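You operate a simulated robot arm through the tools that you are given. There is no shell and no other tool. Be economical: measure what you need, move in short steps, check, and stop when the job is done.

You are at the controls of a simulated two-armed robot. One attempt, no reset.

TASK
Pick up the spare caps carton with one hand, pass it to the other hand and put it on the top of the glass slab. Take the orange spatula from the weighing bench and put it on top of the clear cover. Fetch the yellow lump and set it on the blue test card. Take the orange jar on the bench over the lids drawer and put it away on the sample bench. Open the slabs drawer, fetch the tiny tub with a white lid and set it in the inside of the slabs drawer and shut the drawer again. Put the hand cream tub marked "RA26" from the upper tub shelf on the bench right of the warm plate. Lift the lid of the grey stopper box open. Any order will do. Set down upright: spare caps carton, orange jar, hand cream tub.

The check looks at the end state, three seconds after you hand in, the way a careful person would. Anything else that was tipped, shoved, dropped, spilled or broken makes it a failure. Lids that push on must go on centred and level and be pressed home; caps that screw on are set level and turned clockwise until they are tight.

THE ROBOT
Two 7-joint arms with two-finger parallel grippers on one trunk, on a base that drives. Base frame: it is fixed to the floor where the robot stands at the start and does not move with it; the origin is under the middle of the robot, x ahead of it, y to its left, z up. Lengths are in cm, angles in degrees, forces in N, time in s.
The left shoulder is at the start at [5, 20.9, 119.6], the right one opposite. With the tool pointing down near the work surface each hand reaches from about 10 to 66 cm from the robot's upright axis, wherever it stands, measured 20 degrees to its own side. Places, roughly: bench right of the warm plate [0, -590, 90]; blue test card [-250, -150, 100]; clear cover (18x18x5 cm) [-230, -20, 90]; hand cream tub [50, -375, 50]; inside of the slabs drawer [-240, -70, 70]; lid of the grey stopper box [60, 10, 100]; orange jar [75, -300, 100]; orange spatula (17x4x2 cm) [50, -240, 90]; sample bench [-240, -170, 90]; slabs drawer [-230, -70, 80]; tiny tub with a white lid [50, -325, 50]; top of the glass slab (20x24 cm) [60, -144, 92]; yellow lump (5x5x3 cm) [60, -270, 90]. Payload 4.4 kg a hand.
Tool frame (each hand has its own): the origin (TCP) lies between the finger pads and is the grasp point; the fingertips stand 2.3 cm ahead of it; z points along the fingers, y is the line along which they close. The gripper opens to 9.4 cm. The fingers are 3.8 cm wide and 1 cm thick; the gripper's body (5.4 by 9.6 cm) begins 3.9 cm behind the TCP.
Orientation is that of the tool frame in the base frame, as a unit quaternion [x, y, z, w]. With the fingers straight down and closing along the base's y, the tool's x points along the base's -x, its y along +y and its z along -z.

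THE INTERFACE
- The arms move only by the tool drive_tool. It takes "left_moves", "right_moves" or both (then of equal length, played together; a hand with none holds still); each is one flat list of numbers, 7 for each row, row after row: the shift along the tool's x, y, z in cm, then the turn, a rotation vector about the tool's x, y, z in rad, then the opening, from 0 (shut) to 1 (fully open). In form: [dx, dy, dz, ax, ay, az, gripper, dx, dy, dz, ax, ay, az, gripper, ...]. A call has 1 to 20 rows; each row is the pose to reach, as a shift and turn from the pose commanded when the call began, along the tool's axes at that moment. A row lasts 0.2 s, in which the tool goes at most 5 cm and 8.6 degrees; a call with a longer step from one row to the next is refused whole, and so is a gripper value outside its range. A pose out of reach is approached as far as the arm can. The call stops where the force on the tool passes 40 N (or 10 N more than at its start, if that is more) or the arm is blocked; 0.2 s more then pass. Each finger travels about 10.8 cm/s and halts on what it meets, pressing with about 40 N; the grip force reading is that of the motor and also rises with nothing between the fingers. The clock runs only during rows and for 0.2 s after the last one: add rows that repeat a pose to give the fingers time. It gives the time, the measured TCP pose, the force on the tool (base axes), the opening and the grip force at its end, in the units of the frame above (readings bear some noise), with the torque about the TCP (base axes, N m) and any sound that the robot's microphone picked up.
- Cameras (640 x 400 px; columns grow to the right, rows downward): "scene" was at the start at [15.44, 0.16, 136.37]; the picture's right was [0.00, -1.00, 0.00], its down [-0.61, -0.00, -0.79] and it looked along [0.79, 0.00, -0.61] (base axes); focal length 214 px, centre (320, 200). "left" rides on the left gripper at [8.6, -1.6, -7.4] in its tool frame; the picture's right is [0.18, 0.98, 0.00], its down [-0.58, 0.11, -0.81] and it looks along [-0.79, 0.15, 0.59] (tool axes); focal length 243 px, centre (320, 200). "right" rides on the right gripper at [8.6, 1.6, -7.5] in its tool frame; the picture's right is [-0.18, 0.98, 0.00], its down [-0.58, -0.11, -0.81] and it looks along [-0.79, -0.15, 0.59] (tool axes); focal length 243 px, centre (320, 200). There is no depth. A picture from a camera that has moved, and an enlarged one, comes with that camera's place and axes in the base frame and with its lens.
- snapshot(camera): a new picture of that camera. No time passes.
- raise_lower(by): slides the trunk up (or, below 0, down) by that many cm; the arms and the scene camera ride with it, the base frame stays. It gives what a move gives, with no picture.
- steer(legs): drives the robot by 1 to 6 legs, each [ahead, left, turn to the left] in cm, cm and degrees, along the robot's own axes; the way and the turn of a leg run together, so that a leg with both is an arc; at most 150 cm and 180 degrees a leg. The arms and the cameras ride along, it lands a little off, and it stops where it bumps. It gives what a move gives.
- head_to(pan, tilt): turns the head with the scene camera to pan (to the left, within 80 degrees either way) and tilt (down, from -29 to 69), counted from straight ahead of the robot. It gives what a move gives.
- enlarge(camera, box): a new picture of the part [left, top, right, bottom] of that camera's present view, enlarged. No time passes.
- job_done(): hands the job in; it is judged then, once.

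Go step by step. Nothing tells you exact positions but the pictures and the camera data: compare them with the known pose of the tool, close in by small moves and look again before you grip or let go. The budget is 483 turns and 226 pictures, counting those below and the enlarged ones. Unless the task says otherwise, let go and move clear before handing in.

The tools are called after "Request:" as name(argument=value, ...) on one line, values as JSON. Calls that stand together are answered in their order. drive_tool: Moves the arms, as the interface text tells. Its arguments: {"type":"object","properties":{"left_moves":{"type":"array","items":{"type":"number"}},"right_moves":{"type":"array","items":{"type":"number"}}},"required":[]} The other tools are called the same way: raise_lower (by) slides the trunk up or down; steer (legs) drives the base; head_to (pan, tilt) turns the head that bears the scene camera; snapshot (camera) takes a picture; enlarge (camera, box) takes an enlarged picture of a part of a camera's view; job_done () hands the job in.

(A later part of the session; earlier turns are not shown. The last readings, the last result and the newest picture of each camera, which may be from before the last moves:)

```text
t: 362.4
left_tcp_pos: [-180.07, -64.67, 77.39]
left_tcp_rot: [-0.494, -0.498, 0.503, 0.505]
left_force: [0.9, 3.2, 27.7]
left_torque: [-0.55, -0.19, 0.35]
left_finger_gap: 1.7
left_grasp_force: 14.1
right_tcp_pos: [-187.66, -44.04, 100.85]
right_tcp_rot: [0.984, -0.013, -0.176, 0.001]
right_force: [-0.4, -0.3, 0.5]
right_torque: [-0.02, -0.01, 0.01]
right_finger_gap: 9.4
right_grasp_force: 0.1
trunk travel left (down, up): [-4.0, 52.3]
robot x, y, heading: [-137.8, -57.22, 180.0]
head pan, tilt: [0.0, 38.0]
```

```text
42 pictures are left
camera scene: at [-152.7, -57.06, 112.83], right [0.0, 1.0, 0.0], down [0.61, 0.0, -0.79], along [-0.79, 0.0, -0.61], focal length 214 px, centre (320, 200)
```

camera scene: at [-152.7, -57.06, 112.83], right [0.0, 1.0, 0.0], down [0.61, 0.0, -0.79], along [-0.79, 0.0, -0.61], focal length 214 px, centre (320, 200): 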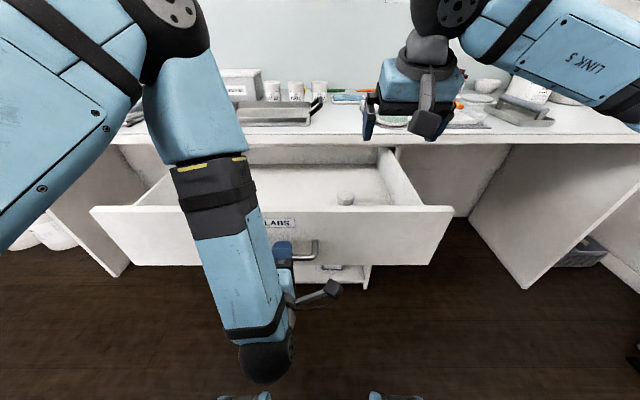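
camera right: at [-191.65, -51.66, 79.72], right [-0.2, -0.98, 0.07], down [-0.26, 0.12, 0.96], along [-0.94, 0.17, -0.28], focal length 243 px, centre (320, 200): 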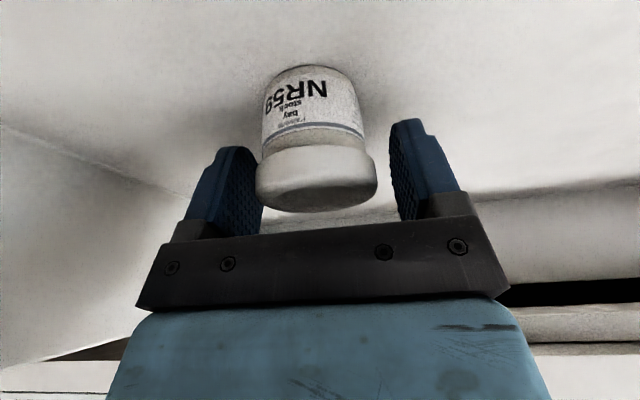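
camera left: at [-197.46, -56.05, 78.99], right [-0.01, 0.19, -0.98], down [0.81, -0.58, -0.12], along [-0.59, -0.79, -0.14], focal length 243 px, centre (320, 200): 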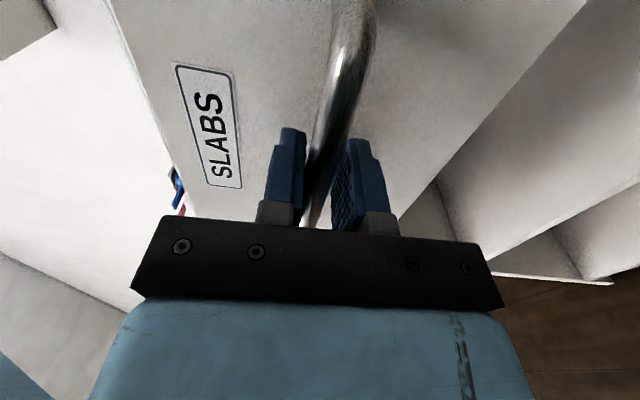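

Request:
drive_tool(right_moves=[-1.2, 0, -3.1, 0, 0, 0, 1, -2.4, 0, -6.3, 0, 0, 0, 1, -3.5, 0, -9.4, 0, 0, 0, 1, -4.9, 0, -13, 0, 0, 0, 1])

Request:
steer(legs=[[26, 0, 0]])

Request:
steer(legs=[[5, 0, 0]])

Request:
snapshot(camera="scene")

Request:
snapshot(camera="left")

```text
t: 363.4
left_tcp_pos: [-180.02, -64.59, 77.41]
left_tcp_rot: [-0.494, -0.498, 0.503, 0.505]
left_force: [0.3, -1.1, 28.4]
left_torque: [-0.55, -0.18, -0.42]
left_finger_gap: 1.71
left_grasp_force: 13.9
right_tcp_pos: [-187.74, -44.04, 114.74]
right_tcp_rot: [0.984, -0.011, -0.175, 0.002]
right_force: [-0.3, 0.5, 0.2]
right_torque: [0.01, -0.05, -0.04]
right_finger_gap: 9.4
right_grasp_force: 0.2
trunk travel left (down, up): [-4.0, 52.3]
robot x, y, heading: [-137.73, -57.19, 179.6]
head pan, tilt: [0.0, 38.0]
```

```text
t: 365.2
left_tcp_pos: [-205.82, -64.6, 77.35]
left_tcp_rot: [-0.495, -0.498, 0.502, 0.504]
left_force: [1.2, -12.8, 30.6]
left_torque: [-0.47, -0.18, -0.08]
left_finger_gap: 1.79
left_grasp_force: 14.8
right_tcp_pos: [-213.56, -43.95, 114.64]
right_tcp_rot: [0.984, -0.013, -0.175, 0.001]
right_force: [0.3, -0.6, 0.0]
right_torque: [0.0, -0.02, 0.0]
right_finger_gap: 9.43
right_grasp_force: 0.1
trunk travel left (down, up): [-4.0, 52.3]
robot x, y, heading: [-163.28, -57.4, 180.0]
head pan, tilt: [0.0, 38.0]
```

```text
t: 366.1
left_tcp_pos: [-210.84, -64.6, 77.54]
left_tcp_rot: [-0.494, -0.498, 0.503, 0.505]
left_force: [-1.1, -3.4, 27.9]
left_torque: [-0.49, -0.26, 0.02]
left_finger_gap: 1.74
left_grasp_force: 14.0
right_tcp_pos: [-218.55, -43.83, 114.66]
right_tcp_rot: [0.984, -0.014, -0.175, 0.001]
right_force: [0.1, 0.3, -0.1]
right_torque: [0.02, -0.01, -0.01]
right_finger_gap: 9.39
right_grasp_force: 0.0
trunk travel left (down, up): [-4.0, 52.3]
robot x, y, heading: [-168.05, -57.41, 179.9]
head pan, tilt: [0.0, 38.0]
```

```text
41 pictures are left
camera scene: at [-183.5, -57.02, 112.81], right [0.0, 1.0, 0.0], down [0.61, 0.0, -0.79], along [-0.79, 0.0, -0.61], focal length 214 px, centre (320, 200)
```

scene: 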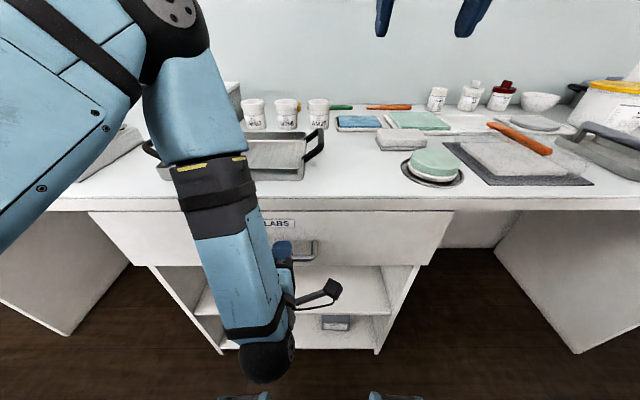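

```text
40 pictures are left
camera left: at [-203.36, -56.02, 79.01], right [-0.02, 0.19, -0.98], down [0.81, -0.58, -0.12], along [-0.59, -0.79, -0.14], focal length 243 px, centre (320, 200)
```

left: 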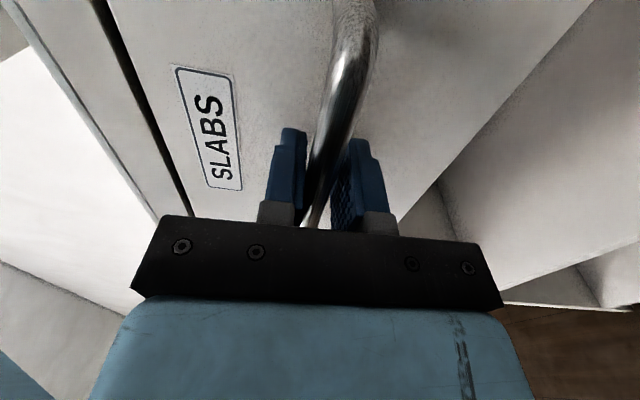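

Request:
drive_tool(left_moves=[0, 0, 0.4, 0, 0, 0, 0.05, 0, 0, 0.8, 0, 0, 0, 0.05])

```text
t: 366.7
left_tcp_pos: [-211.48, -64.58, 77.64]
left_tcp_rot: [-0.494, -0.498, 0.504, 0.505]
left_force: [12.3, -0.1, 24.2]
left_torque: [-0.45, -0.2, 0.18]
left_finger_gap: 1.58
left_grasp_force: 11.7
right_tcp_pos: [-218.47, -43.91, 114.73]
right_tcp_rot: [0.984, -0.012, -0.176, 0.001]
right_force: [0.8, 0.2, 0.8]
right_torque: [0.03, 0.04, 0.01]
right_finger_gap: 9.4
right_grasp_force: 0.1
trunk travel left (down, up): [-4.0, 52.3]
robot x, y, heading: [-168.1, -57.16, 179.8]
head pan, tilt: [0.0, 38.0]
```

Shut against its stop. Release the handle and back away.

Request:
drive_tool(left_moves=[0, 0, 0, 0, 0, 0, 0.3, 0, 0, 0, 0, 0, 0, 0.6, 0, 0, 0, 0, 0, 0, 0.6])

Request:
steer(legs=[[-12, 0, 0]])

Request:
snapshot(camera="left")

```text
t: 367.5
left_tcp_pos: [-211.64, -64.76, 77.4]
left_tcp_rot: [-0.494, -0.499, 0.502, 0.505]
left_force: [-0.3, -0.1, 0.8]
left_torque: [-0.01, -0.01, 0.0]
left_finger_gap: 5.63
left_grasp_force: 0.0
right_tcp_pos: [-218.66, -43.84, 114.6]
right_tcp_rot: [0.985, -0.013, -0.174, 0.0]
right_force: [0.0, 0.0, 0.0]
right_torque: [-0.01, 0.02, 0.0]
right_finger_gap: 9.42
right_grasp_force: 0.0
trunk travel left (down, up): [-4.0, 52.3]
robot x, y, heading: [-168.04, -57.29, 180.0]
head pan, tilt: [0.0, 38.0]
```

```text
t: 368.8
left_tcp_pos: [-199.6, -64.72, 77.53]
left_tcp_rot: [-0.494, -0.498, 0.503, 0.505]
left_force: [0.1, 0.4, -0.6]
left_torque: [-0.01, -0.02, -0.01]
left_finger_gap: 5.64
left_grasp_force: 0.0
right_tcp_pos: [-206.67, -43.86, 114.71]
right_tcp_rot: [0.985, -0.013, -0.175, 0.001]
right_force: [0.2, -0.1, 1.1]
right_torque: [0.02, -0.02, 0.0]
right_finger_gap: 9.4
right_grasp_force: 0.0
trunk travel left (down, up): [-4.0, 52.3]
robot x, y, heading: [-156.44, -56.96, 180.1]
head pan, tilt: [0.0, 38.0]
```

```text
39 pictures are left
camera left: at [-192.24, -56.06, 79.01], right [-0.02, 0.19, -0.98], down [0.81, -0.58, -0.12], along [-0.59, -0.79, -0.14], focal length 243 px, centre (320, 200)
```

left: 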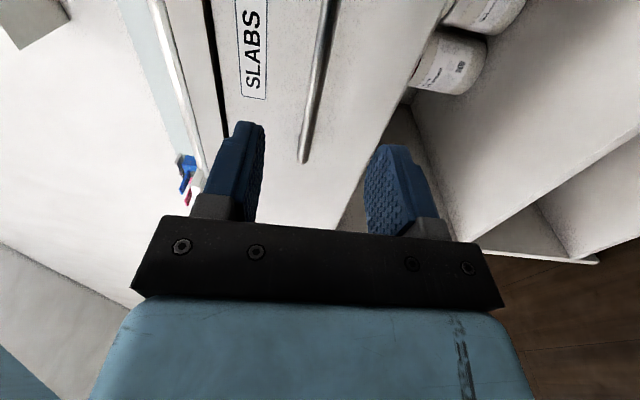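

Drawer shut. Now back off and return the left hand to neutral.

Request:
steer(legs=[[-55, 0, 0]])

Request:
drive_tool(left_moves=[0, -1, 0, 0, 0, 0.14, 0.6, 0, -2, 0, 0, 0, 0.28, 0.6, 0, -3, 0, 0, 0, 0.42, 0.6, 0, -4, 0, 0, 0, 0.56, 0.6, 0, -5, 0, 0, 0, 0.7, 0.6, 0, -6, 0, 0, 0, 0.84, 0.6, 0, -7, 0, 0, 0, 0.98, 0.6, 0, -8, 0, 0, 0, 1.12, 0.6, 0, -9, 0, 0, 0, 1.26, 0.6, 0, -10, 0, 0, 0, 1.4, 0.6, 0, -11, 0, 0, 0, 1.5, 0.6, 0, -12, 0, 0, 0, 1.571, 0.6])

Request:
drive_tool(left_moves=[-1, 0, 0, 0, 0.14, 0, 1, -2, 0, 0, 0, 0.28, 0, 1, -3, 0, 0, 0, 0.42, 0, 1, -4, 0, 0, 0, 0.56, 0, 1, -5, 0, 0, 0, 0.7, 0, 1, -6, 0, 0, 0, 0.84, 0, 1, -7, 0, 0, 0, 0.98, 0, 1, -8, 0, 0, 0, 1.12, 0, 1, -9, 0, 0, 0, 1.26, 0, 1, -9, 0, 0, 0, 1.4, 0, 1, -9, 0, 0, 0, 1.5, 0, 1, -9, 0, 0, 0, 1.571, 0, 1])

Request:
steer(legs=[[0, 0, -179.9], [0, -148, 0], [0, -148, 0]])

Request:
snapshot(camera="scene")

```text
t: 372.0
left_tcp_pos: [-144.46, -64.8, 77.38]
left_tcp_rot: [-0.495, -0.498, 0.502, 0.505]
left_force: [-0.2, 0.2, -0.1]
left_torque: [-0.02, 0.02, 0.01]
left_finger_gap: 5.64
left_grasp_force: 0.0
right_tcp_pos: [-151.36, -44.06, 114.59]
right_tcp_rot: [0.985, -0.014, -0.174, 0.0]
right_force: [0.7, -0.4, 0.2]
right_torque: [0.02, -0.01, -0.01]
right_finger_gap: 9.41
right_grasp_force: 0.1
trunk travel left (down, up): [-4.0, 52.3]
robot x, y, heading: [-101.49, -57.24, 179.6]
head pan, tilt: [0.0, 38.0]
```

```text
t: 374.6
left_tcp_pos: [-144.4, -64.79, 89.27]
left_tcp_rot: [-0.702, 0.0, 0.712, 0.0]
left_force: [0.1, 0.6, 0.7]
left_torque: [-0.01, -0.01, 0.02]
left_finger_gap: 5.62
left_grasp_force: 0.1
right_tcp_pos: [-151.49, -43.97, 114.61]
right_tcp_rot: [0.985, -0.014, -0.174, 0.001]
right_force: [0.0, -1.1, -0.6]
right_torque: [0.01, 0.01, -0.01]
right_finger_gap: 9.39
right_grasp_force: 0.1
trunk travel left (down, up): [-4.0, 52.3]
robot x, y, heading: [-100.99, -57.32, 179.9]
head pan, tilt: [0.0, 38.0]
```

```text
t: 377.2
left_tcp_pos: [-144.23, -64.83, 98.29]
left_tcp_rot: [1.0, 0.0, -0.006, -0.003]
left_force: [-0.4, 0.2, 1.1]
left_torque: [-0.02, 0.04, 0.0]
left_finger_gap: 9.38
left_grasp_force: 0.0
right_tcp_pos: [-151.51, -43.86, 114.56]
right_tcp_rot: [0.985, -0.014, -0.174, 0.001]
right_force: [-0.8, -0.1, 0.3]
right_torque: [0.01, 0.0, 0.01]
right_finger_gap: 9.4
right_grasp_force: 0.0
trunk travel left (down, up): [-4.0, 52.3]
robot x, y, heading: [-100.91, -57.75, 179.8]
head pan, tilt: [0.0, 38.0]
```

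```text
t: 410.2
left_tcp_pos: [-47.67, -342.63, 98.35]
left_tcp_rot: [-0.024, 1.0, -0.002, 0.008]
left_force: [-0.7, -0.1, 0.6]
left_torque: [-0.01, 0.0, 0.02]
left_finger_gap: 9.4
left_grasp_force: 0.1
right_tcp_pos: [-39.33, -363.19, 114.59]
right_tcp_rot: [-0.01, 0.985, 0.006, 0.175]
right_force: [-0.3, 0.5, 0.2]
right_torque: [-0.05, -0.01, -0.02]
right_finger_gap: 9.39
right_grasp_force: 0.0
trunk travel left (down, up): [-4.0, 52.3]
robot x, y, heading: [-90.4, -352.22, 2.4]
head pan, tilt: [0.0, 38.0]
```

```text
38 pictures are left
camera scene: at [-74.97, -351.41, 112.79], right [0.04, -1.0, 0.0], down [-0.62, -0.03, -0.79], along [0.79, 0.03, -0.62], focal length 214 px, centre (320, 200)
```

scene: 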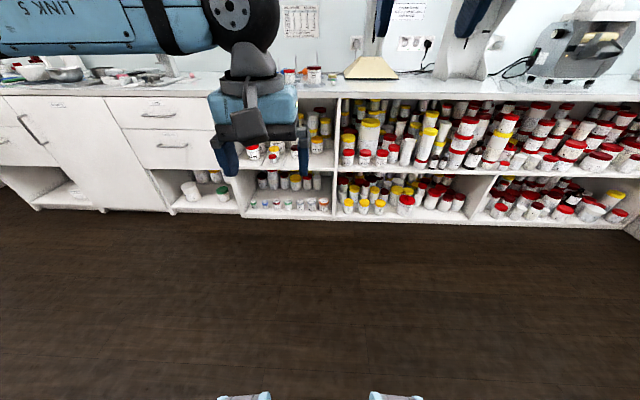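

Request:
steer(legs=[[45, -12, -2.2]])

Request:
enlarge(camera="scene", box=[240, 90, 560, 290])

```text
t: 413.0
left_tcp_pos: [-2.38, -355.19, 98.3]
left_tcp_rot: [-0.005, 1.0, -0.002, 0.007]
left_force: [-0.9, 0.6, -0.6]
left_torque: [-0.01, -0.04, 0.01]
left_finger_gap: 9.41
left_grasp_force: 0.0
right_tcp_pos: [5.04, -375.93, 114.49]
right_tcp_rot: [0.009, 0.984, 0.002, 0.176]
right_force: [-0.5, 0.4, -0.5]
right_torque: [0.0, 0.02, 0.01]
right_finger_gap: 9.41
right_grasp_force: 0.2
trunk travel left (down, up): [-4.0, 52.3]
robot x, y, heading: [-45.6, -362.96, 0.2]
head pan, tilt: [0.0, 38.0]
```

```text
2.00 times, centred on (400, 190) of scene
camera zoom: at [-30.04, -362.87, 112.78], right [0.01, -1.0, 0.0], down [-0.62, 0.0, -0.79], along [0.79, 0.0, -0.62], focal length 429 px, centre (160, 220)
```

zoom: 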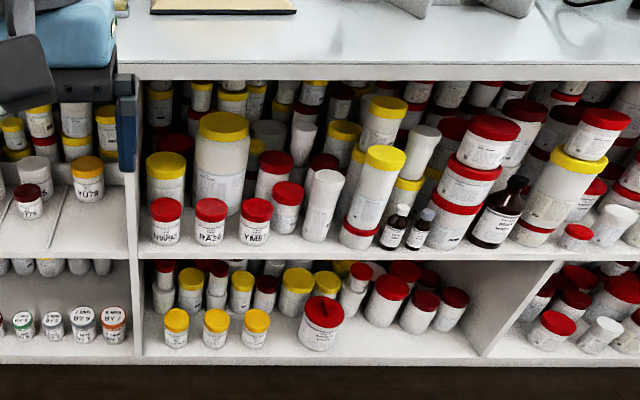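

Request:
enlarge(camera="scene", box=[300, 140, 412, 220])

```text
5.00 times, centred on (356, 180) of scene
camera zoom: at [-30.04, -362.87, 112.78], right [0.01, -1.0, 0.0], down [-0.62, 0.0, -0.79], along [0.79, 0.0, -0.62], focal length 1072 px, centre (140, 300)
```

zoom: 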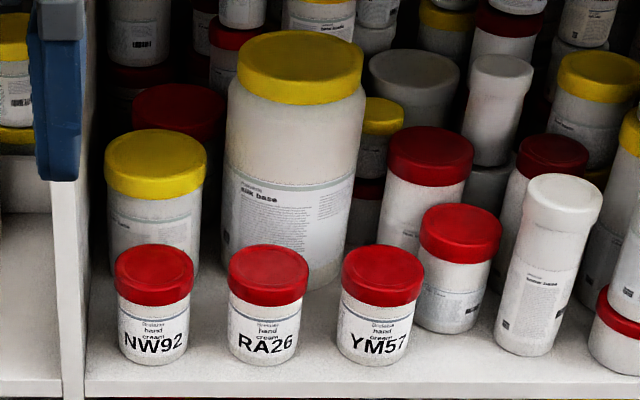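

RA26 stands in the middle of three red tubs at about (48.3,-374.5), lid top near z 55. I lower and tilt the right hand in front of the shelf.

Request:
drive_tool(right_moves=[1.5, 0, 4.1, 0, -0.03, 0, 1, 3, 0, 8.1, 0, -0.06, 0, 1, 4.5, 0, 12.2, 0, -0.09, 0, 1, 6, 0, 16.3, 0, -0.12, 0, 1, 7.5, 0, 20.3, 0, -0.15, 0, 1, 9, 0, 24.4, 0, -0.19, 0, 1, 10.5, 0, 28.5, 0, -0.22, 0, 1, 12, 0, 32.5, 0, -0.25, 0, 1, 13.5, 0, 36.6, 0, -0.29, 0, 1, 15, 0, 40.7, 0, -0.32, 0, 1, 16.5, 0, 44.8, 0, -0.35, 0, 0.87, 18, 0, 48.8, 0, -0.38, 0, 0.87, 18, 0, 48.8, 0, -0.38, 0, 0.87])

Request:
steer(legs=[[24, 0, 0]])

Request:
snapshot(camera="right")

```text
t: 415.8
left_tcp_pos: [-2.43, -355.1, 98.38]
left_tcp_rot: [-0.005, 1.0, -0.002, 0.007]
left_force: [0.8, 0.0, -0.8]
left_torque: [0.02, -0.01, -0.03]
left_finger_gap: 9.43
left_grasp_force: 0.0
right_tcp_pos: [4.83, -375.61, 62.53]
right_tcp_rot: [0.009, 0.934, 0.0, 0.358]
right_force: [0.3, 0.3, -0.6]
right_torque: [0.02, 0.01, -0.03]
right_finger_gap: 8.18
right_grasp_force: 0.1
trunk travel left (down, up): [-4.0, 52.3]
robot x, y, heading: [-45.64, -362.85, 0.4]
head pan, tilt: [0.0, 38.0]
```

```text
t: 417.5
left_tcp_pos: [21.73, -355.19, 98.27]
left_tcp_rot: [-0.004, 1.0, -0.002, 0.007]
left_force: [0.2, -0.7, -0.5]
left_torque: [0.02, 0.06, -0.03]
left_finger_gap: 9.38
left_grasp_force: 0.1
right_tcp_pos: [28.95, -375.73, 62.57]
right_tcp_rot: [0.011, 0.934, 0.0, 0.357]
right_force: [-0.1, -0.2, -0.6]
right_torque: [-0.01, -0.02, 0.0]
right_finger_gap: 8.17
right_grasp_force: 0.0
trunk travel left (down, up): [-4.0, 52.3]
robot x, y, heading: [-21.78, -363.05, 0.2]
head pan, tilt: [0.0, 38.0]
```

```text
35 pictures are left
camera right: at [17.69, -373.83, 62.22], right [0.16, 0.98, 0.13], down [-0.11, -0.11, 0.99], along [0.98, -0.17, 0.09], focal length 243 px, centre (320, 200)
```

right: 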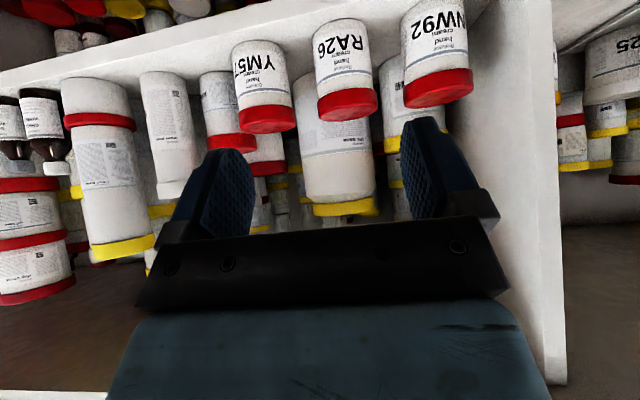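

Request:
steer(legs=[[12, 1.4, -0.2]])

Request:
snapshot(camera="right")

```text
t: 418.8
left_tcp_pos: [33.63, -353.91, 98.28]
left_tcp_rot: [-0.003, 1.0, -0.003, 0.007]
left_force: [0.7, 0.7, 0.2]
left_torque: [-0.01, 0.03, 0.01]
left_finger_gap: 9.38
left_grasp_force: 0.1
right_tcp_pos: [40.88, -374.48, 62.54]
right_tcp_rot: [0.011, 0.934, -0.001, 0.358]
right_force: [0.6, -0.4, -0.5]
right_torque: [-0.03, -0.01, 0.01]
right_finger_gap: 8.17
right_grasp_force: 0.0
trunk travel left (down, up): [-4.0, 52.3]
robot x, y, heading: [-9.27, -361.26, -0.1]
head pan, tilt: [0.0, 38.0]
```

```text
34 pictures are left
camera right: at [29.53, -372.56, 62.21], right [0.16, 0.98, 0.13], down [-0.11, -0.11, 0.99], along [0.98, -0.17, 0.09], focal length 243 px, centre (320, 200)
```

right: 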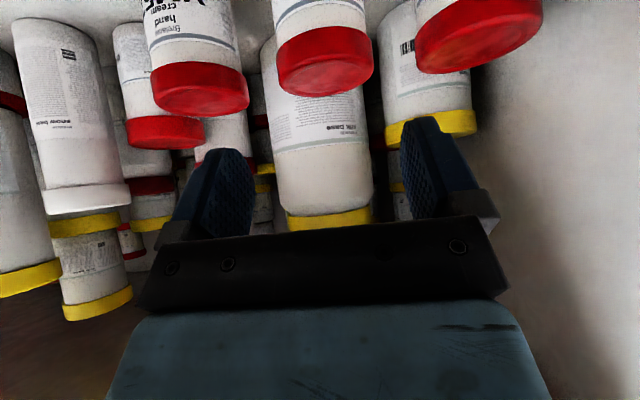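

Request:
drive_tool(right_moves=[0.2, 0.3, 2.5, 0, 0, 0, 0.87, 0.35, 0.3, 5, 0, 0, 0, 0.87, 0.45, 0.3, 7.5, 0, 0, 0, 0.87, 0.45, 0.3, 7.5, 0, 0, 0, 0.87])

Request:
snapshot(camera="right")

```text
t: 419.8
left_tcp_pos: [33.64, -353.91, 98.44]
left_tcp_rot: [-0.002, 1.0, -0.002, 0.007]
left_force: [-0.2, -0.6, -0.2]
left_torque: [-0.03, 0.0, 0.05]
left_finger_gap: 9.39
left_grasp_force: 0.1
right_tcp_pos: [45.49, -374.15, 56.72]
right_tcp_rot: [0.011, 0.934, -0.001, 0.357]
right_force: [-0.3, 0.5, 0.2]
right_torque: [-0.02, 0.0, -0.03]
right_finger_gap: 8.21
right_grasp_force: 0.0
trunk travel left (down, up): [-4.0, 52.3]
robot x, y, heading: [-9.37, -361.18, 0.1]
head pan, tilt: [0.0, 38.0]
```

```text
33 pictures are left
camera right: at [34.27, -372.25, 56.32], right [0.16, 0.98, 0.13], down [-0.11, -0.11, 0.99], along [0.98, -0.17, 0.09], focal length 243 px, centre (320, 200)
```

right: 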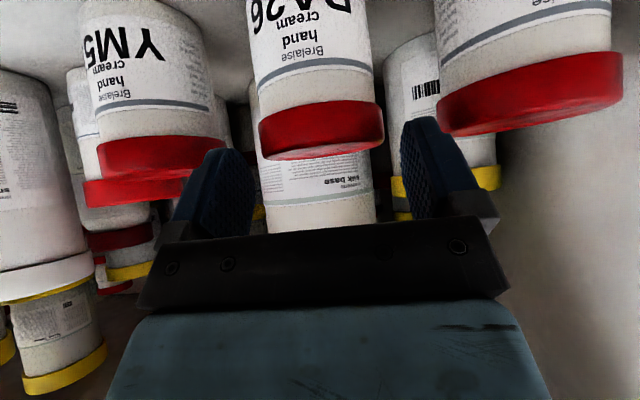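

Request:
drive_tool(right_moves=[0.1, 0, 1.8, 0, 0, 0, 0.87, 0.1, 0, 3.7, 0, 0, 0, 0.87, 0.1, 0, 3.7, 0, 0, 0, 0.87])

Request:
snapshot(camera="right")

```text
t: 420.6
left_tcp_pos: [33.62, -353.8, 98.42]
left_tcp_rot: [-0.002, 1.0, -0.003, 0.007]
left_force: [-0.7, 0.2, -0.3]
left_torque: [-0.01, -0.01, 0.01]
left_finger_gap: 9.4
left_grasp_force: 0.0
right_tcp_pos: [47.84, -374.23, 53.78]
right_tcp_rot: [0.011, 0.934, 0.0, 0.358]
right_force: [-0.3, 0.5, 0.3]
right_torque: [0.02, 0.01, 0.02]
right_finger_gap: 8.14
right_grasp_force: 0.1
trunk travel left (down, up): [-4.0, 52.3]
robot x, y, heading: [-9.54, -361.55, -0.1]
head pan, tilt: [0.0, 38.0]
```

```text
32 pictures are left
camera right: at [36.58, -372.33, 53.49], right [0.16, 0.98, 0.13], down [-0.11, -0.11, 0.99], along [0.98, -0.17, 0.09], focal length 243 px, centre (320, 200)
```

right: 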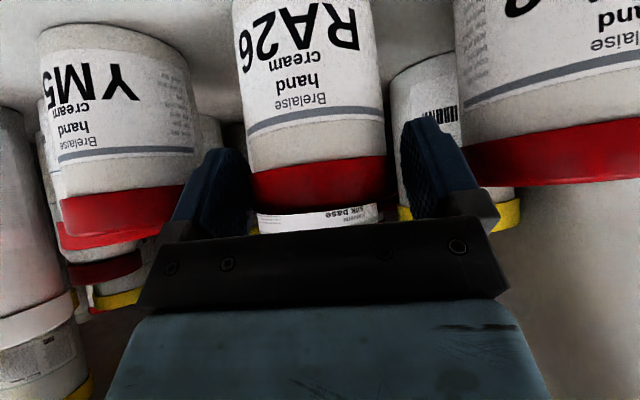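

Request:
drive_tool(right_moves=[0, 0, 0, 0, 0, 0, 0.8, 0, 0, 0, 0, 0, 0, 0.7, 0, 0, 0, 0, 0, 0, 0.6, 0, 0, 0, 0, 0, 0, 0.5, 0, 0, 0, 0, 0, 0, 0.5])

Request:
drive_tool(right_moves=[-0.7, 0, -0.75, 0, 0, 0, 0.5, -1.4, 0, -1.5, 0, 0, 0, 0.5, -2.7, 0, -3, 0, 0, 0, 0.5, -2.7, 0, -3, 0, 0, 0, 0.5])

Request:
snapshot(camera="right")

```text
t: 421.8
left_tcp_pos: [33.57, -353.91, 98.3]
left_tcp_rot: [-0.003, 1.0, -0.003, 0.007]
left_force: [0.2, -0.5, 0.0]
left_torque: [-0.03, 0.04, 0.01]
left_finger_gap: 9.41
left_grasp_force: 0.0
right_tcp_pos: [47.96, -374.29, 53.78]
right_tcp_rot: [0.011, 0.934, -0.001, 0.358]
right_force: [1.4, -0.2, -0.3]
right_torque: [0.05, -0.03, -0.02]
right_finger_gap: 7.33
right_grasp_force: 40.1
trunk travel left (down, up): [-4.0, 52.3]
robot x, y, heading: [-9.54, -361.61, 0.3]
head pan, tilt: [0.0, 38.0]
```

```text
t: 422.8
left_tcp_pos: [33.6, -353.91, 98.38]
left_tcp_rot: [-0.002, 1.0, -0.003, 0.007]
left_force: [0.1, 0.3, 0.6]
left_torque: [0.01, -0.03, -0.01]
left_finger_gap: 9.4
left_grasp_force: 0.0
right_tcp_pos: [47.94, -374.36, 57.9]
right_tcp_rot: [0.011, 0.934, 0.0, 0.358]
right_force: [0.5, 0.9, -1.6]
right_torque: [0.01, 0.05, -0.01]
right_finger_gap: 7.33
right_grasp_force: 40.1
trunk travel left (down, up): [-4.0, 52.3]
robot x, y, heading: [-9.3, -361.23, 0.1]
head pan, tilt: [0.0, 38.0]
```

```text
31 pictures are left
camera right: at [36.6, -372.43, 57.56], right [0.16, 0.98, 0.13], down [-0.11, -0.11, 0.99], along [0.98, -0.17, 0.09], focal length 243 px, centre (320, 200)
```

right: 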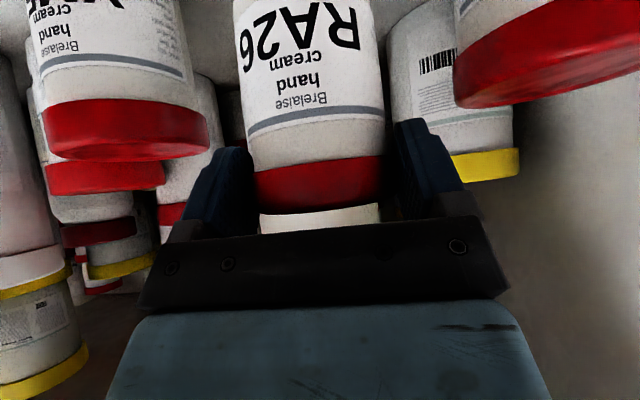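

RA26 is in hand. Back out, rise, turn to the end bench.

Request:
steer(legs=[[-55, 0, 0]])

Request:
raise_lower(by=23.5)

Request:
drive_tool(right_moves=[-3, 0, -2.5, 0, 0, 0, 0.5, -6, 0, -5, 0, 0, 0, 0.5, -9, 0, -7.5, 0, 0, 0, 0.5, -11.5, 0, -11, 0, 0, 0, 0.5, -14, 0, -14.5, 0, 0, 0, 0.5, -16.5, 0, -18, 0, 0, 0, 0.5, -18, 0, -21.5, 0, 0, 0, 0.5, -19, 0, -25.5, 0, 0, 0, 0.5])

Request:
steer(legs=[[0, 0, -90], [60, 0, 0]])

Request:
snapshot(camera="scene")

```text
t: 425.9
left_tcp_pos: [-21.36, -353.84, 98.38]
left_tcp_rot: [-0.005, 1.0, -0.003, 0.007]
left_force: [-0.9, 0.7, 0.4]
left_torque: [-0.01, -0.01, 0.02]
left_finger_gap: 9.39
left_grasp_force: 0.1
right_tcp_pos: [-6.99, -374.21, 57.94]
right_tcp_rot: [0.01, 0.934, 0.0, 0.358]
right_force: [0.2, 0.7, -1.5]
right_torque: [-0.02, 0.04, -0.01]
right_finger_gap: 7.33
right_grasp_force: 39.8
trunk travel left (down, up): [-4.0, 52.3]
robot x, y, heading: [-64.49, -361.63, 0.2]
head pan, tilt: [0.0, 38.0]
```

```text
t: 428.4
left_tcp_pos: [-21.34, -353.83, 121.81]
left_tcp_rot: [-0.004, 1.0, -0.002, 0.007]
left_force: [-0.5, 0.3, -1.2]
left_torque: [-0.01, -0.01, 0.01]
left_finger_gap: 9.38
left_grasp_force: 0.0
right_tcp_pos: [-7.1, -374.17, 81.4]
right_tcp_rot: [0.01, 0.934, 0.0, 0.357]
right_force: [0.2, 0.3, -2.1]
right_torque: [0.02, 0.03, 0.03]
right_finger_gap: 7.35
right_grasp_force: 39.9
trunk travel left (down, up): [-27.5, 28.8]
robot x, y, heading: [-64.17, -361.91, 0.1]
head pan, tilt: [0.0, 38.0]
```

```text
t: 430.2
left_tcp_pos: [-21.31, -353.69, 121.89]
left_tcp_rot: [-0.004, 1.0, -0.002, 0.007]
left_force: [-0.5, -0.4, 0.2]
left_torque: [-0.01, -0.03, 0.02]
left_finger_gap: 9.37
left_grasp_force: 0.1
right_tcp_pos: [-9.83, -374.16, 113.09]
right_tcp_rot: [0.01, 0.934, -0.001, 0.357]
right_force: [0.0, -0.1, -2.2]
right_torque: [-0.02, 0.05, -0.02]
right_finger_gap: 7.32
right_grasp_force: 40.2
trunk travel left (down, up): [-27.5, 28.8]
robot x, y, heading: [-64.5, -361.84, 0.2]
head pan, tilt: [0.0, 38.0]
```

```text
t: 437.4
left_tcp_pos: [-55.72, -464.92, 121.83]
left_tcp_rot: [0.702, 0.712, -0.007, 0.003]
left_force: [0.1, -0.7, -0.7]
left_torque: [-0.02, 0.01, 0.01]
left_finger_gap: 9.39
left_grasp_force: 0.1
right_tcp_pos: [-76.15, -476.65, 112.88]
right_tcp_rot: [0.665, 0.656, -0.252, 0.254]
right_force: [0.5, -0.1, -2.6]
right_torque: [0.02, 0.01, 0.02]
right_finger_gap: 7.31
right_grasp_force: 40.6
trunk travel left (down, up): [-27.5, 28.8]
robot x, y, heading: [-63.72, -421.68, -89.3]
head pan, tilt: [0.0, 38.0]
```

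```text
30 pictures are left
camera scene: at [-63.59, -437.18, 136.28], right [-1.0, -0.01, 0.0], down [-0.01, 0.62, -0.79], along [0.01, -0.79, -0.62], focal length 214 px, centre (320, 200)
```

scene: 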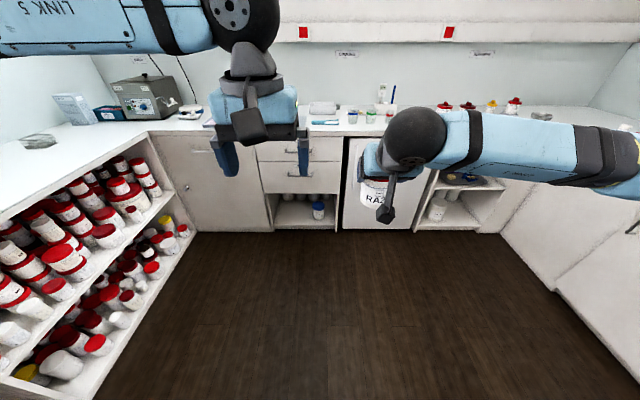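

Request:
enlarge(camera="scene", box=[40, 40, 360, 150])

```text
2.00 times, centred on (200, 95) of scene
camera zoom: at [-63.59, -437.18, 136.28], right [-1.0, -0.01, 0.0], down [-0.01, 0.62, -0.79], along [0.01, -0.79, -0.62], focal length 429 px, centre (560, 410)
```

zoom: 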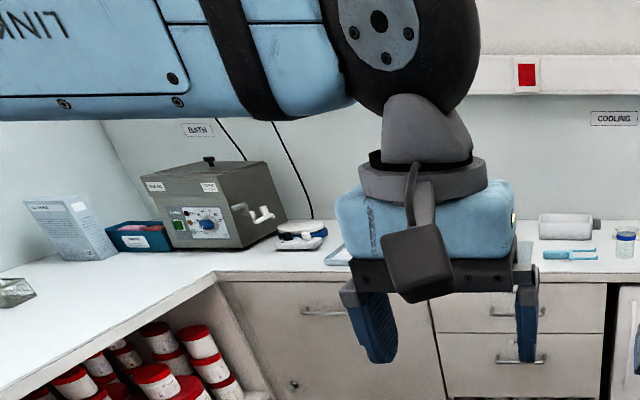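

Request:
steer(legs=[[60, 50, -0.7]])

Request:
snapshot(camera="scene")

Request:
enlarge(camera="scene", box=[160, 100, 480, 230])

```text
t: 442.3
left_tcp_pos: [-5.86, -524.71, 121.71]
left_tcp_rot: [0.706, 0.709, -0.007, 0.003]
left_force: [-0.6, -0.4, -0.6]
left_torque: [-0.02, -0.01, -0.01]
left_finger_gap: 9.38
left_grasp_force: 0.0
right_tcp_pos: [-26.3, -536.06, 112.95]
right_tcp_rot: [0.669, 0.652, -0.253, 0.252]
right_force: [-0.6, 0.3, -2.9]
right_torque: [0.03, -0.05, 0.0]
right_finger_gap: 7.32
right_grasp_force: 39.7
trunk travel left (down, up): [-27.5, 28.8]
robot x, y, heading: [-13.33, -481.24, -89.9]
head pan, tilt: [0.0, 38.0]
```

```text
28 pictures are left
camera scene: at [-13.48, -496.89, 136.28], right [-1.0, 0.0, 0.0], down [0.0, 0.62, -0.79], along [0.0, -0.79, -0.62], focal length 214 px, centre (320, 200)
```

scene: 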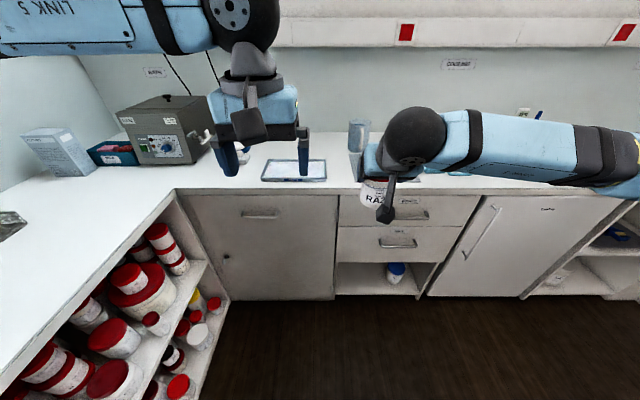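

```text
2.00 times, centred on (320, 165) of scene
camera zoom: at [-13.48, -496.89, 136.28], right [-1.0, 0.0, 0.0], down [0.0, 0.62, -0.79], along [0.0, -0.79, -0.62], focal length 429 px, centre (320, 270)
```

zoom: 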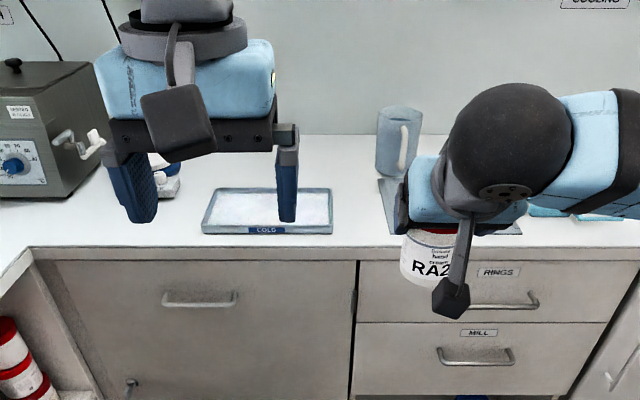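

The COLD tray sits near (-2,-577); I pull the left hand away to see the warm plate and the free bench.

Request:
drive_tool(left_moves=[4, 3, -2, 0, 0, 0, 1, 8, 5, -4, 0, 0, 0, 1, 12, 7, -6, 0, 0, 0, 1, 15, 9, -8, 0, 0, 0, 1])

Request:
snapshot(camera="scene")

Request:
enlarge(camera="scene", box=[160, 100, 400, 200])

```text
refused: row 1 steps farther than a row can; nothing moved
```

```text
26 pictures are left
camera scene: at [-13.48, -496.89, 136.28], right [-1.0, 0.0, 0.0], down [0.0, 0.62, -0.79], along [0.0, -0.79, -0.62], focal length 214 px, centre (320, 200)
```

scene: 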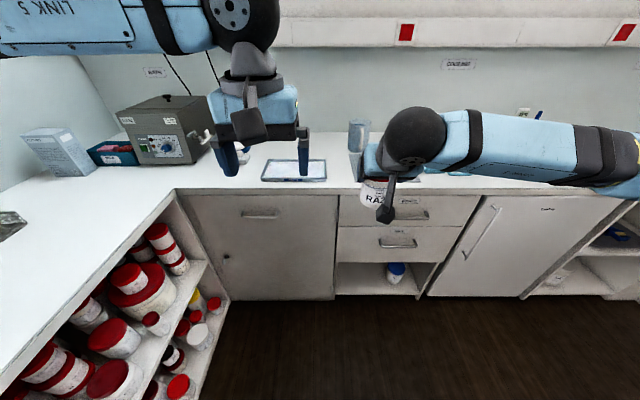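

```text
2.67 times, centred on (280, 150) of scene
camera zoom: at [-13.48, -496.89, 136.28], right [-1.0, 0.0, 0.0], down [0.0, 0.62, -0.79], along [0.0, -0.79, -0.62], focal length 572 px, centre (427, 333)
```

zoom: 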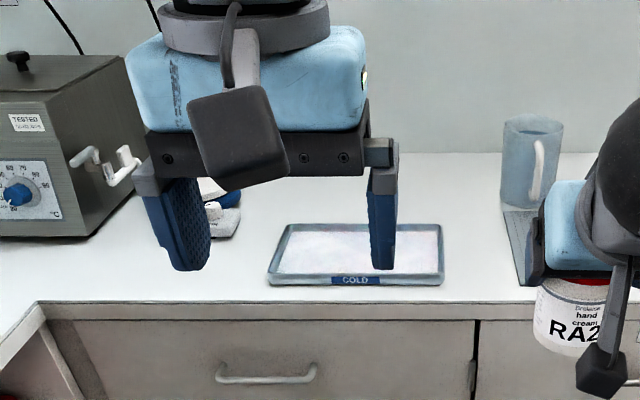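

Request:
drive_tool(left_moves=[2.5, 2.5, -2, 0, 0, 0, 1, 5, 5, -4, 0, 0, 0, 1, 7.5, 7.5, -6, 0, 0, 0, 1, 10, 10, -8, 0, 0, 0, 1, 11, 12.5, -9, 0, 0, 0, 1, 11, 15, -10, 0, 0, 0, 1])

Request:
enlarge(camera="scene", box=[120, 90, 400, 210])

```text
t: 443.7
left_tcp_pos: [9.32, -513.31, 131.54]
left_tcp_rot: [0.705, 0.709, -0.007, 0.003]
left_force: [0.9, -0.2, -0.3]
left_torque: [0.0, 0.01, 0.02]
left_finger_gap: 9.41
left_grasp_force: 0.0
right_tcp_pos: [-26.36, -536.18, 113.16]
right_tcp_rot: [0.669, 0.652, -0.254, 0.252]
right_force: [0.7, 0.6, -2.7]
right_torque: [0.01, -0.01, 0.02]
right_finger_gap: 7.34
right_grasp_force: 40.0
trunk travel left (down, up): [-27.5, 28.8]
robot x, y, heading: [-13.48, -481.11, -89.7]
head pan, tilt: [0.0, 38.0]
```

```text
2.29 times, centred on (260, 150) of scene
camera zoom: at [-13.38, -496.8, 136.29], right [-1.0, 0.0, 0.0], down [0.0, 0.62, -0.79], along [0.0, -0.79, -0.62], focal length 490 px, centre (457, 314)
```

zoom: 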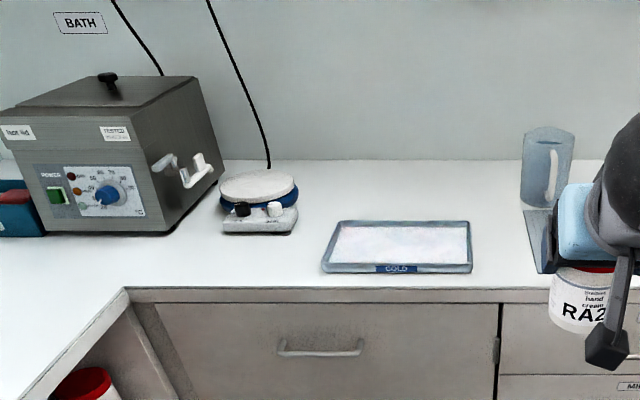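

Warm plate at about (26,-586), COLD tray in front; the free bench right of the plate behind the tray around (-2,-595) suits. I move in.

Request:
steer(legs=[[0, 11, -0.2], [35, 0, 0]])

Request:
snapshot(camera="scene")

```text
t: 447.2
left_tcp_pos: [19.98, -548.08, 131.53]
left_tcp_rot: [0.706, 0.708, -0.007, 0.003]
left_force: [-0.6, 0.3, 0.3]
left_torque: [0.0, -0.01, -0.02]
left_finger_gap: 9.4
left_grasp_force: 0.0
right_tcp_pos: [-15.52, -570.65, 112.9]
right_tcp_rot: [0.67, 0.651, -0.254, 0.251]
right_force: [-0.5, -1.1, -2.4]
right_torque: [0.03, 0.0, -0.04]
right_finger_gap: 7.31
right_grasp_force: 39.8
trunk travel left (down, up): [-27.5, 28.8]
robot x, y, heading: [-2.64, -516.52, -90.1]
head pan, tilt: [0.0, 38.0]
```

```text
23 pictures are left
camera scene: at [-2.59, -531.5, 136.28], right [-1.0, 0.0, 0.0], down [0.0, 0.62, -0.79], along [0.0, -0.79, -0.62], focal length 214 px, centre (320, 200)
```

scene: 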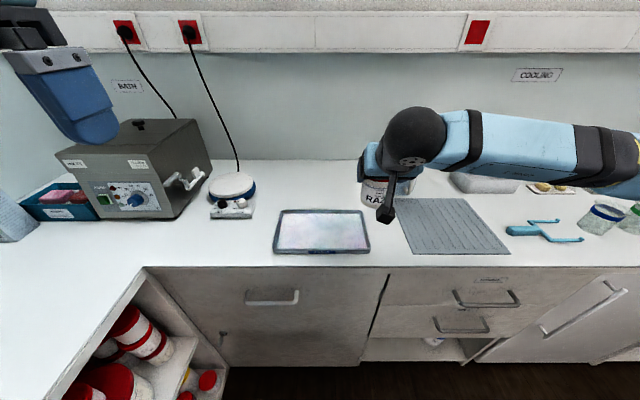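

Request:
drive_tool(right_moves=[-2.1, 2.5, 2.5, 0, 0, 0, 0.5, -4.2, 5, 4.9, 0, 0, 0, 0.5, -6.3, 7.5, 7.4, 0, 0, 0, 0.5, -8.4, 10, 9.8, 0, 0, 0, 0.5, -10.5, 12.5, 12.3, 0, 0, 0, 0.5, -12.6, 15, 14.8, 0, 0, 0, 0.5, -14.6, 17.5, 17.2, 0, 0, 0, 0.5, -14.6, 17.5, 17.2, 0, 0, 0, 0.5])

Request:
snapshot(camera="scene")

Request:
snapshot(camera="right")

```text
t: 449.0
left_tcp_pos: [19.99, -548.0, 131.5]
left_tcp_rot: [0.706, 0.708, -0.006, 0.003]
left_force: [0.2, 0.2, 0.1]
left_torque: [-0.04, -0.03, -0.02]
left_finger_gap: 9.41
left_grasp_force: 0.1
right_tcp_pos: [1.33, -593.46, 109.99]
right_tcp_rot: [0.669, 0.652, -0.253, 0.252]
right_force: [-0.2, 0.4, -1.9]
right_torque: [0.01, 0.0, -0.03]
right_finger_gap: 7.31
right_grasp_force: 40.3
trunk travel left (down, up): [-27.5, 28.8]
robot x, y, heading: [-2.25, -516.09, -89.9]
head pan, tilt: [0.0, 38.0]
```

```text
22 pictures are left
camera scene: at [-2.69, -531.44, 136.29], right [-1.0, 0.0, 0.0], down [0.0, 0.62, -0.79], along [0.0, -0.79, -0.62], focal length 214 px, centre (320, 200)
```

scene: 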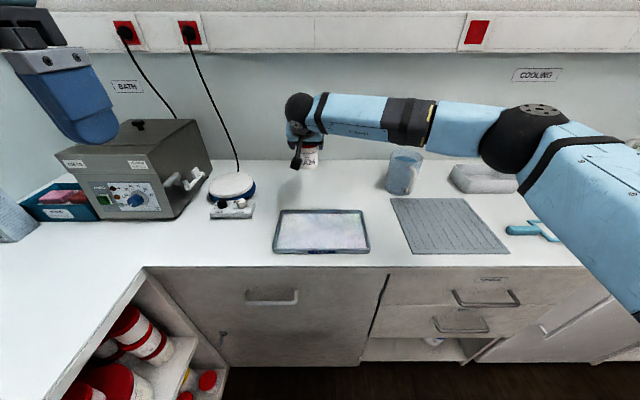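

```text
21 pictures are left
camera right: at [3.32, -582.07, 109.72], right [0.98, -0.16, 0.13], down [-0.11, 0.11, 0.99], along [-0.17, -0.98, 0.09], focal length 243 px, centre (320, 200)
```

right: 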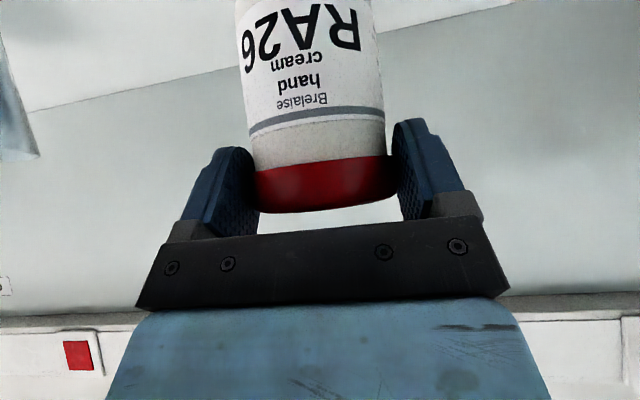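

Request:
drive_tool(right_moves=[2.3, 0, 2.5, 0, 0, 0, 0.5, 4.6, 0, 5.1, 0, 0, 0, 0.5, 6.9, 0, 7.6, 0, 0, 0, 0.5, 7.4, 0, 8.2, 0, 0, 0, 0.5, 7.4, 0, 8.2, 0, 0, 0, 0.5])

Request:
snapshot(camera="scene")

Request:
snapshot(camera="right")

```text
t: 450.2
left_tcp_pos: [20.17, -548.08, 131.64]
left_tcp_rot: [0.705, 0.709, -0.007, 0.003]
left_force: [-0.3, 0.7, 0.4]
left_torque: [-0.02, -0.05, 0.01]
left_finger_gap: 9.42
left_grasp_force: 0.1
right_tcp_pos: [1.5, -593.46, 98.98]
right_tcp_rot: [0.669, 0.652, -0.254, 0.252]
right_force: [0.6, 0.1, -2.1]
right_torque: [0.02, -0.02, 0.01]
right_finger_gap: 7.32
right_grasp_force: 40.1
trunk travel left (down, up): [-27.5, 28.8]
robot x, y, heading: [-2.62, -516.08, -90.0]
head pan, tilt: [0.0, 38.0]
```

```text
20 pictures are left
camera scene: at [-2.58, -531.49, 136.28], right [-1.0, 0.0, 0.0], down [0.0, 0.62, -0.79], along [0.0, -0.79, -0.62], focal length 214 px, centre (320, 200)
```

scene: 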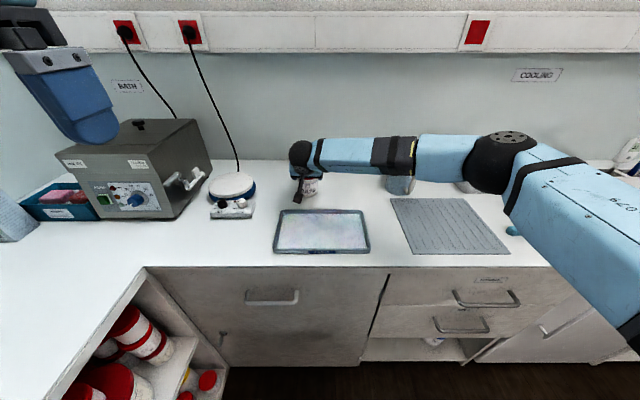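

```text
19 pictures are left
camera right: at [3.56, -582.07, 98.61], right [0.98, -0.16, 0.13], down [-0.11, 0.11, 0.99], along [-0.17, -0.98, 0.09], focal length 243 px, centre (320, 200)
```

right: 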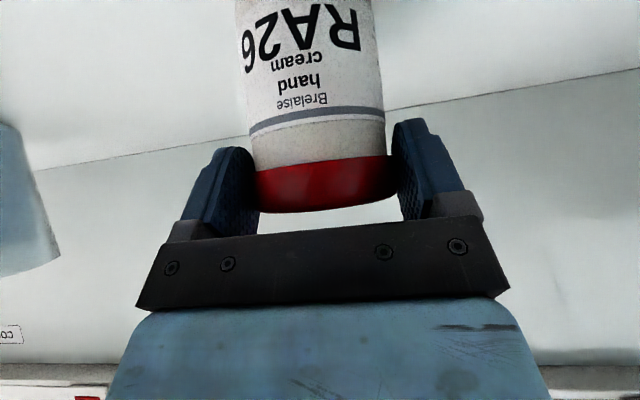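

Request:
drive_tool(right_moves=[0.27, 0, 0.3, 0, 0, 0, 0.5, 0.54, 0, 0.6, 0, 0, 0, 0.5, 0.74, 0, 0.82, 0, 0, 0, 0.5])

```text
t: 451.0
left_tcp_pos: [20.17, -547.71, 131.77]
left_tcp_rot: [0.705, 0.709, -0.008, 0.005]
left_force: [0.1, -0.9, 0.3]
left_torque: [0.0, -0.01, 0.01]
left_finger_gap: 9.42
left_grasp_force: 0.1
right_tcp_pos: [1.56, -593.33, 98.4]
right_tcp_rot: [0.668, 0.651, -0.256, 0.255]
right_force: [-0.5, -4.8, 23.8]
right_torque: [-0.21, 0.66, 0.07]
right_finger_gap: 7.33
right_grasp_force: 40.0
trunk travel left (down, up): [-27.5, 28.8]
robot x, y, heading: [-3.03, -516.1, -90.0]
head pan, tilt: [0.0, 38.0]
```

Request:
drive_tool(right_moves=[-0.25, 0, -0.3, 0, 0, 0, 0.5, -0.25, 0, -0.3, 0, 0, 0, 0.5])

Request:
enlarge(camera="scene", box=[260, 130, 356, 220])

```text
t: 451.6
left_tcp_pos: [20.03, -547.91, 131.59]
left_tcp_rot: [0.705, 0.709, -0.007, 0.004]
left_force: [0.2, 0.3, -0.4]
left_torque: [0.01, -0.01, -0.01]
left_finger_gap: 9.41
left_grasp_force: 0.0
right_tcp_pos: [1.48, -593.4, 98.37]
right_tcp_rot: [0.669, 0.651, -0.254, 0.253]
right_force: [-0.6, -7.3, 16.7]
right_torque: [-0.55, 0.55, 0.17]
right_finger_gap: 7.33
right_grasp_force: 39.5
trunk travel left (down, up): [-27.5, 28.8]
robot x, y, heading: [-3.09, -516.01, -89.9]
head pan, tilt: [0.0, 38.0]
```

```text
4.44 times, centred on (308, 175) of scene
camera zoom: at [-2.59, -531.29, 136.31], right [-1.0, 0.0, 0.0], down [0.0, 0.61, -0.79], along [0.0, -0.79, -0.61], focal length 953 px, centre (373, 311)
```

zoom: 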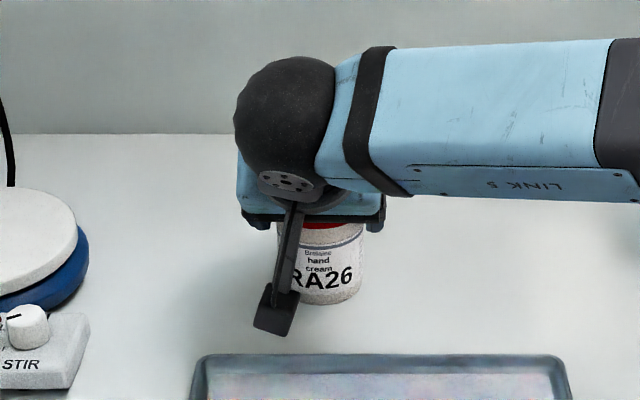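

Request:
drive_tool(right_moves=[-0.15, 0, -0.15, 0, 0, 0, 0.5, -0.15, 0, -0.15, 0, 0, 0, 0.82, -0.15, 0, -0.15, 0, 0, 0, 0.92, -0.15, 0, -0.15, 0, 0, 0, 1, -0.15, 0, -0.15, 0, 0, 0, 1])

Request:
snapshot(camera="right")

Request:
enlarge(camera="scene", box=[260, 130, 356, 220])

```text
t: 452.8
left_tcp_pos: [20.07, -547.96, 131.55]
left_tcp_rot: [0.706, 0.708, -0.006, 0.003]
left_force: [0.5, 0.1, 0.4]
left_torque: [0.02, 0.01, 0.02]
left_finger_gap: 9.4
left_grasp_force: 0.1
right_tcp_pos: [1.47, -593.38, 98.34]
right_tcp_rot: [0.669, 0.652, -0.254, 0.252]
right_force: [-0.9, 1.1, -0.5]
right_torque: [0.0, -0.01, 0.03]
right_finger_gap: 9.41
right_grasp_force: 0.1
trunk travel left (down, up): [-27.5, 28.8]
robot x, y, heading: [-2.3, -516.59, -89.8]
head pan, tilt: [0.0, 38.0]
```

```text
17 pictures are left
camera right: at [3.56, -581.98, 98.19], right [0.98, -0.16, 0.13], down [-0.11, 0.11, 0.99], along [-0.17, -0.98, 0.09], focal length 243 px, centre (320, 200)
```

right: 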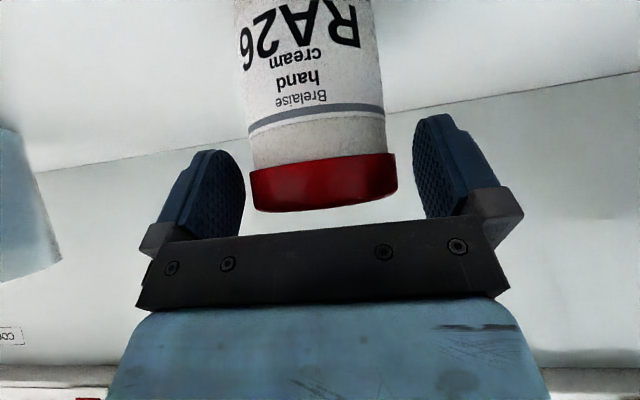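

```text
4.44 times, centred on (308, 175) of scene
camera zoom: at [-2.59, -531.45, 136.29], right [-1.0, 0.0, 0.0], down [0.0, 0.62, -0.79], along [0.0, -0.79, -0.62], focal length 953 px, centre (373, 311)
```

zoom: 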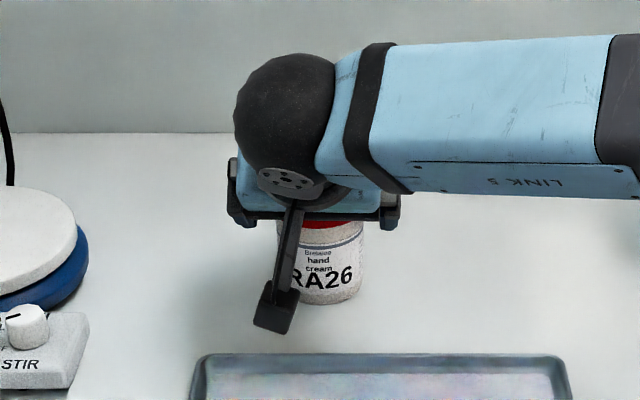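

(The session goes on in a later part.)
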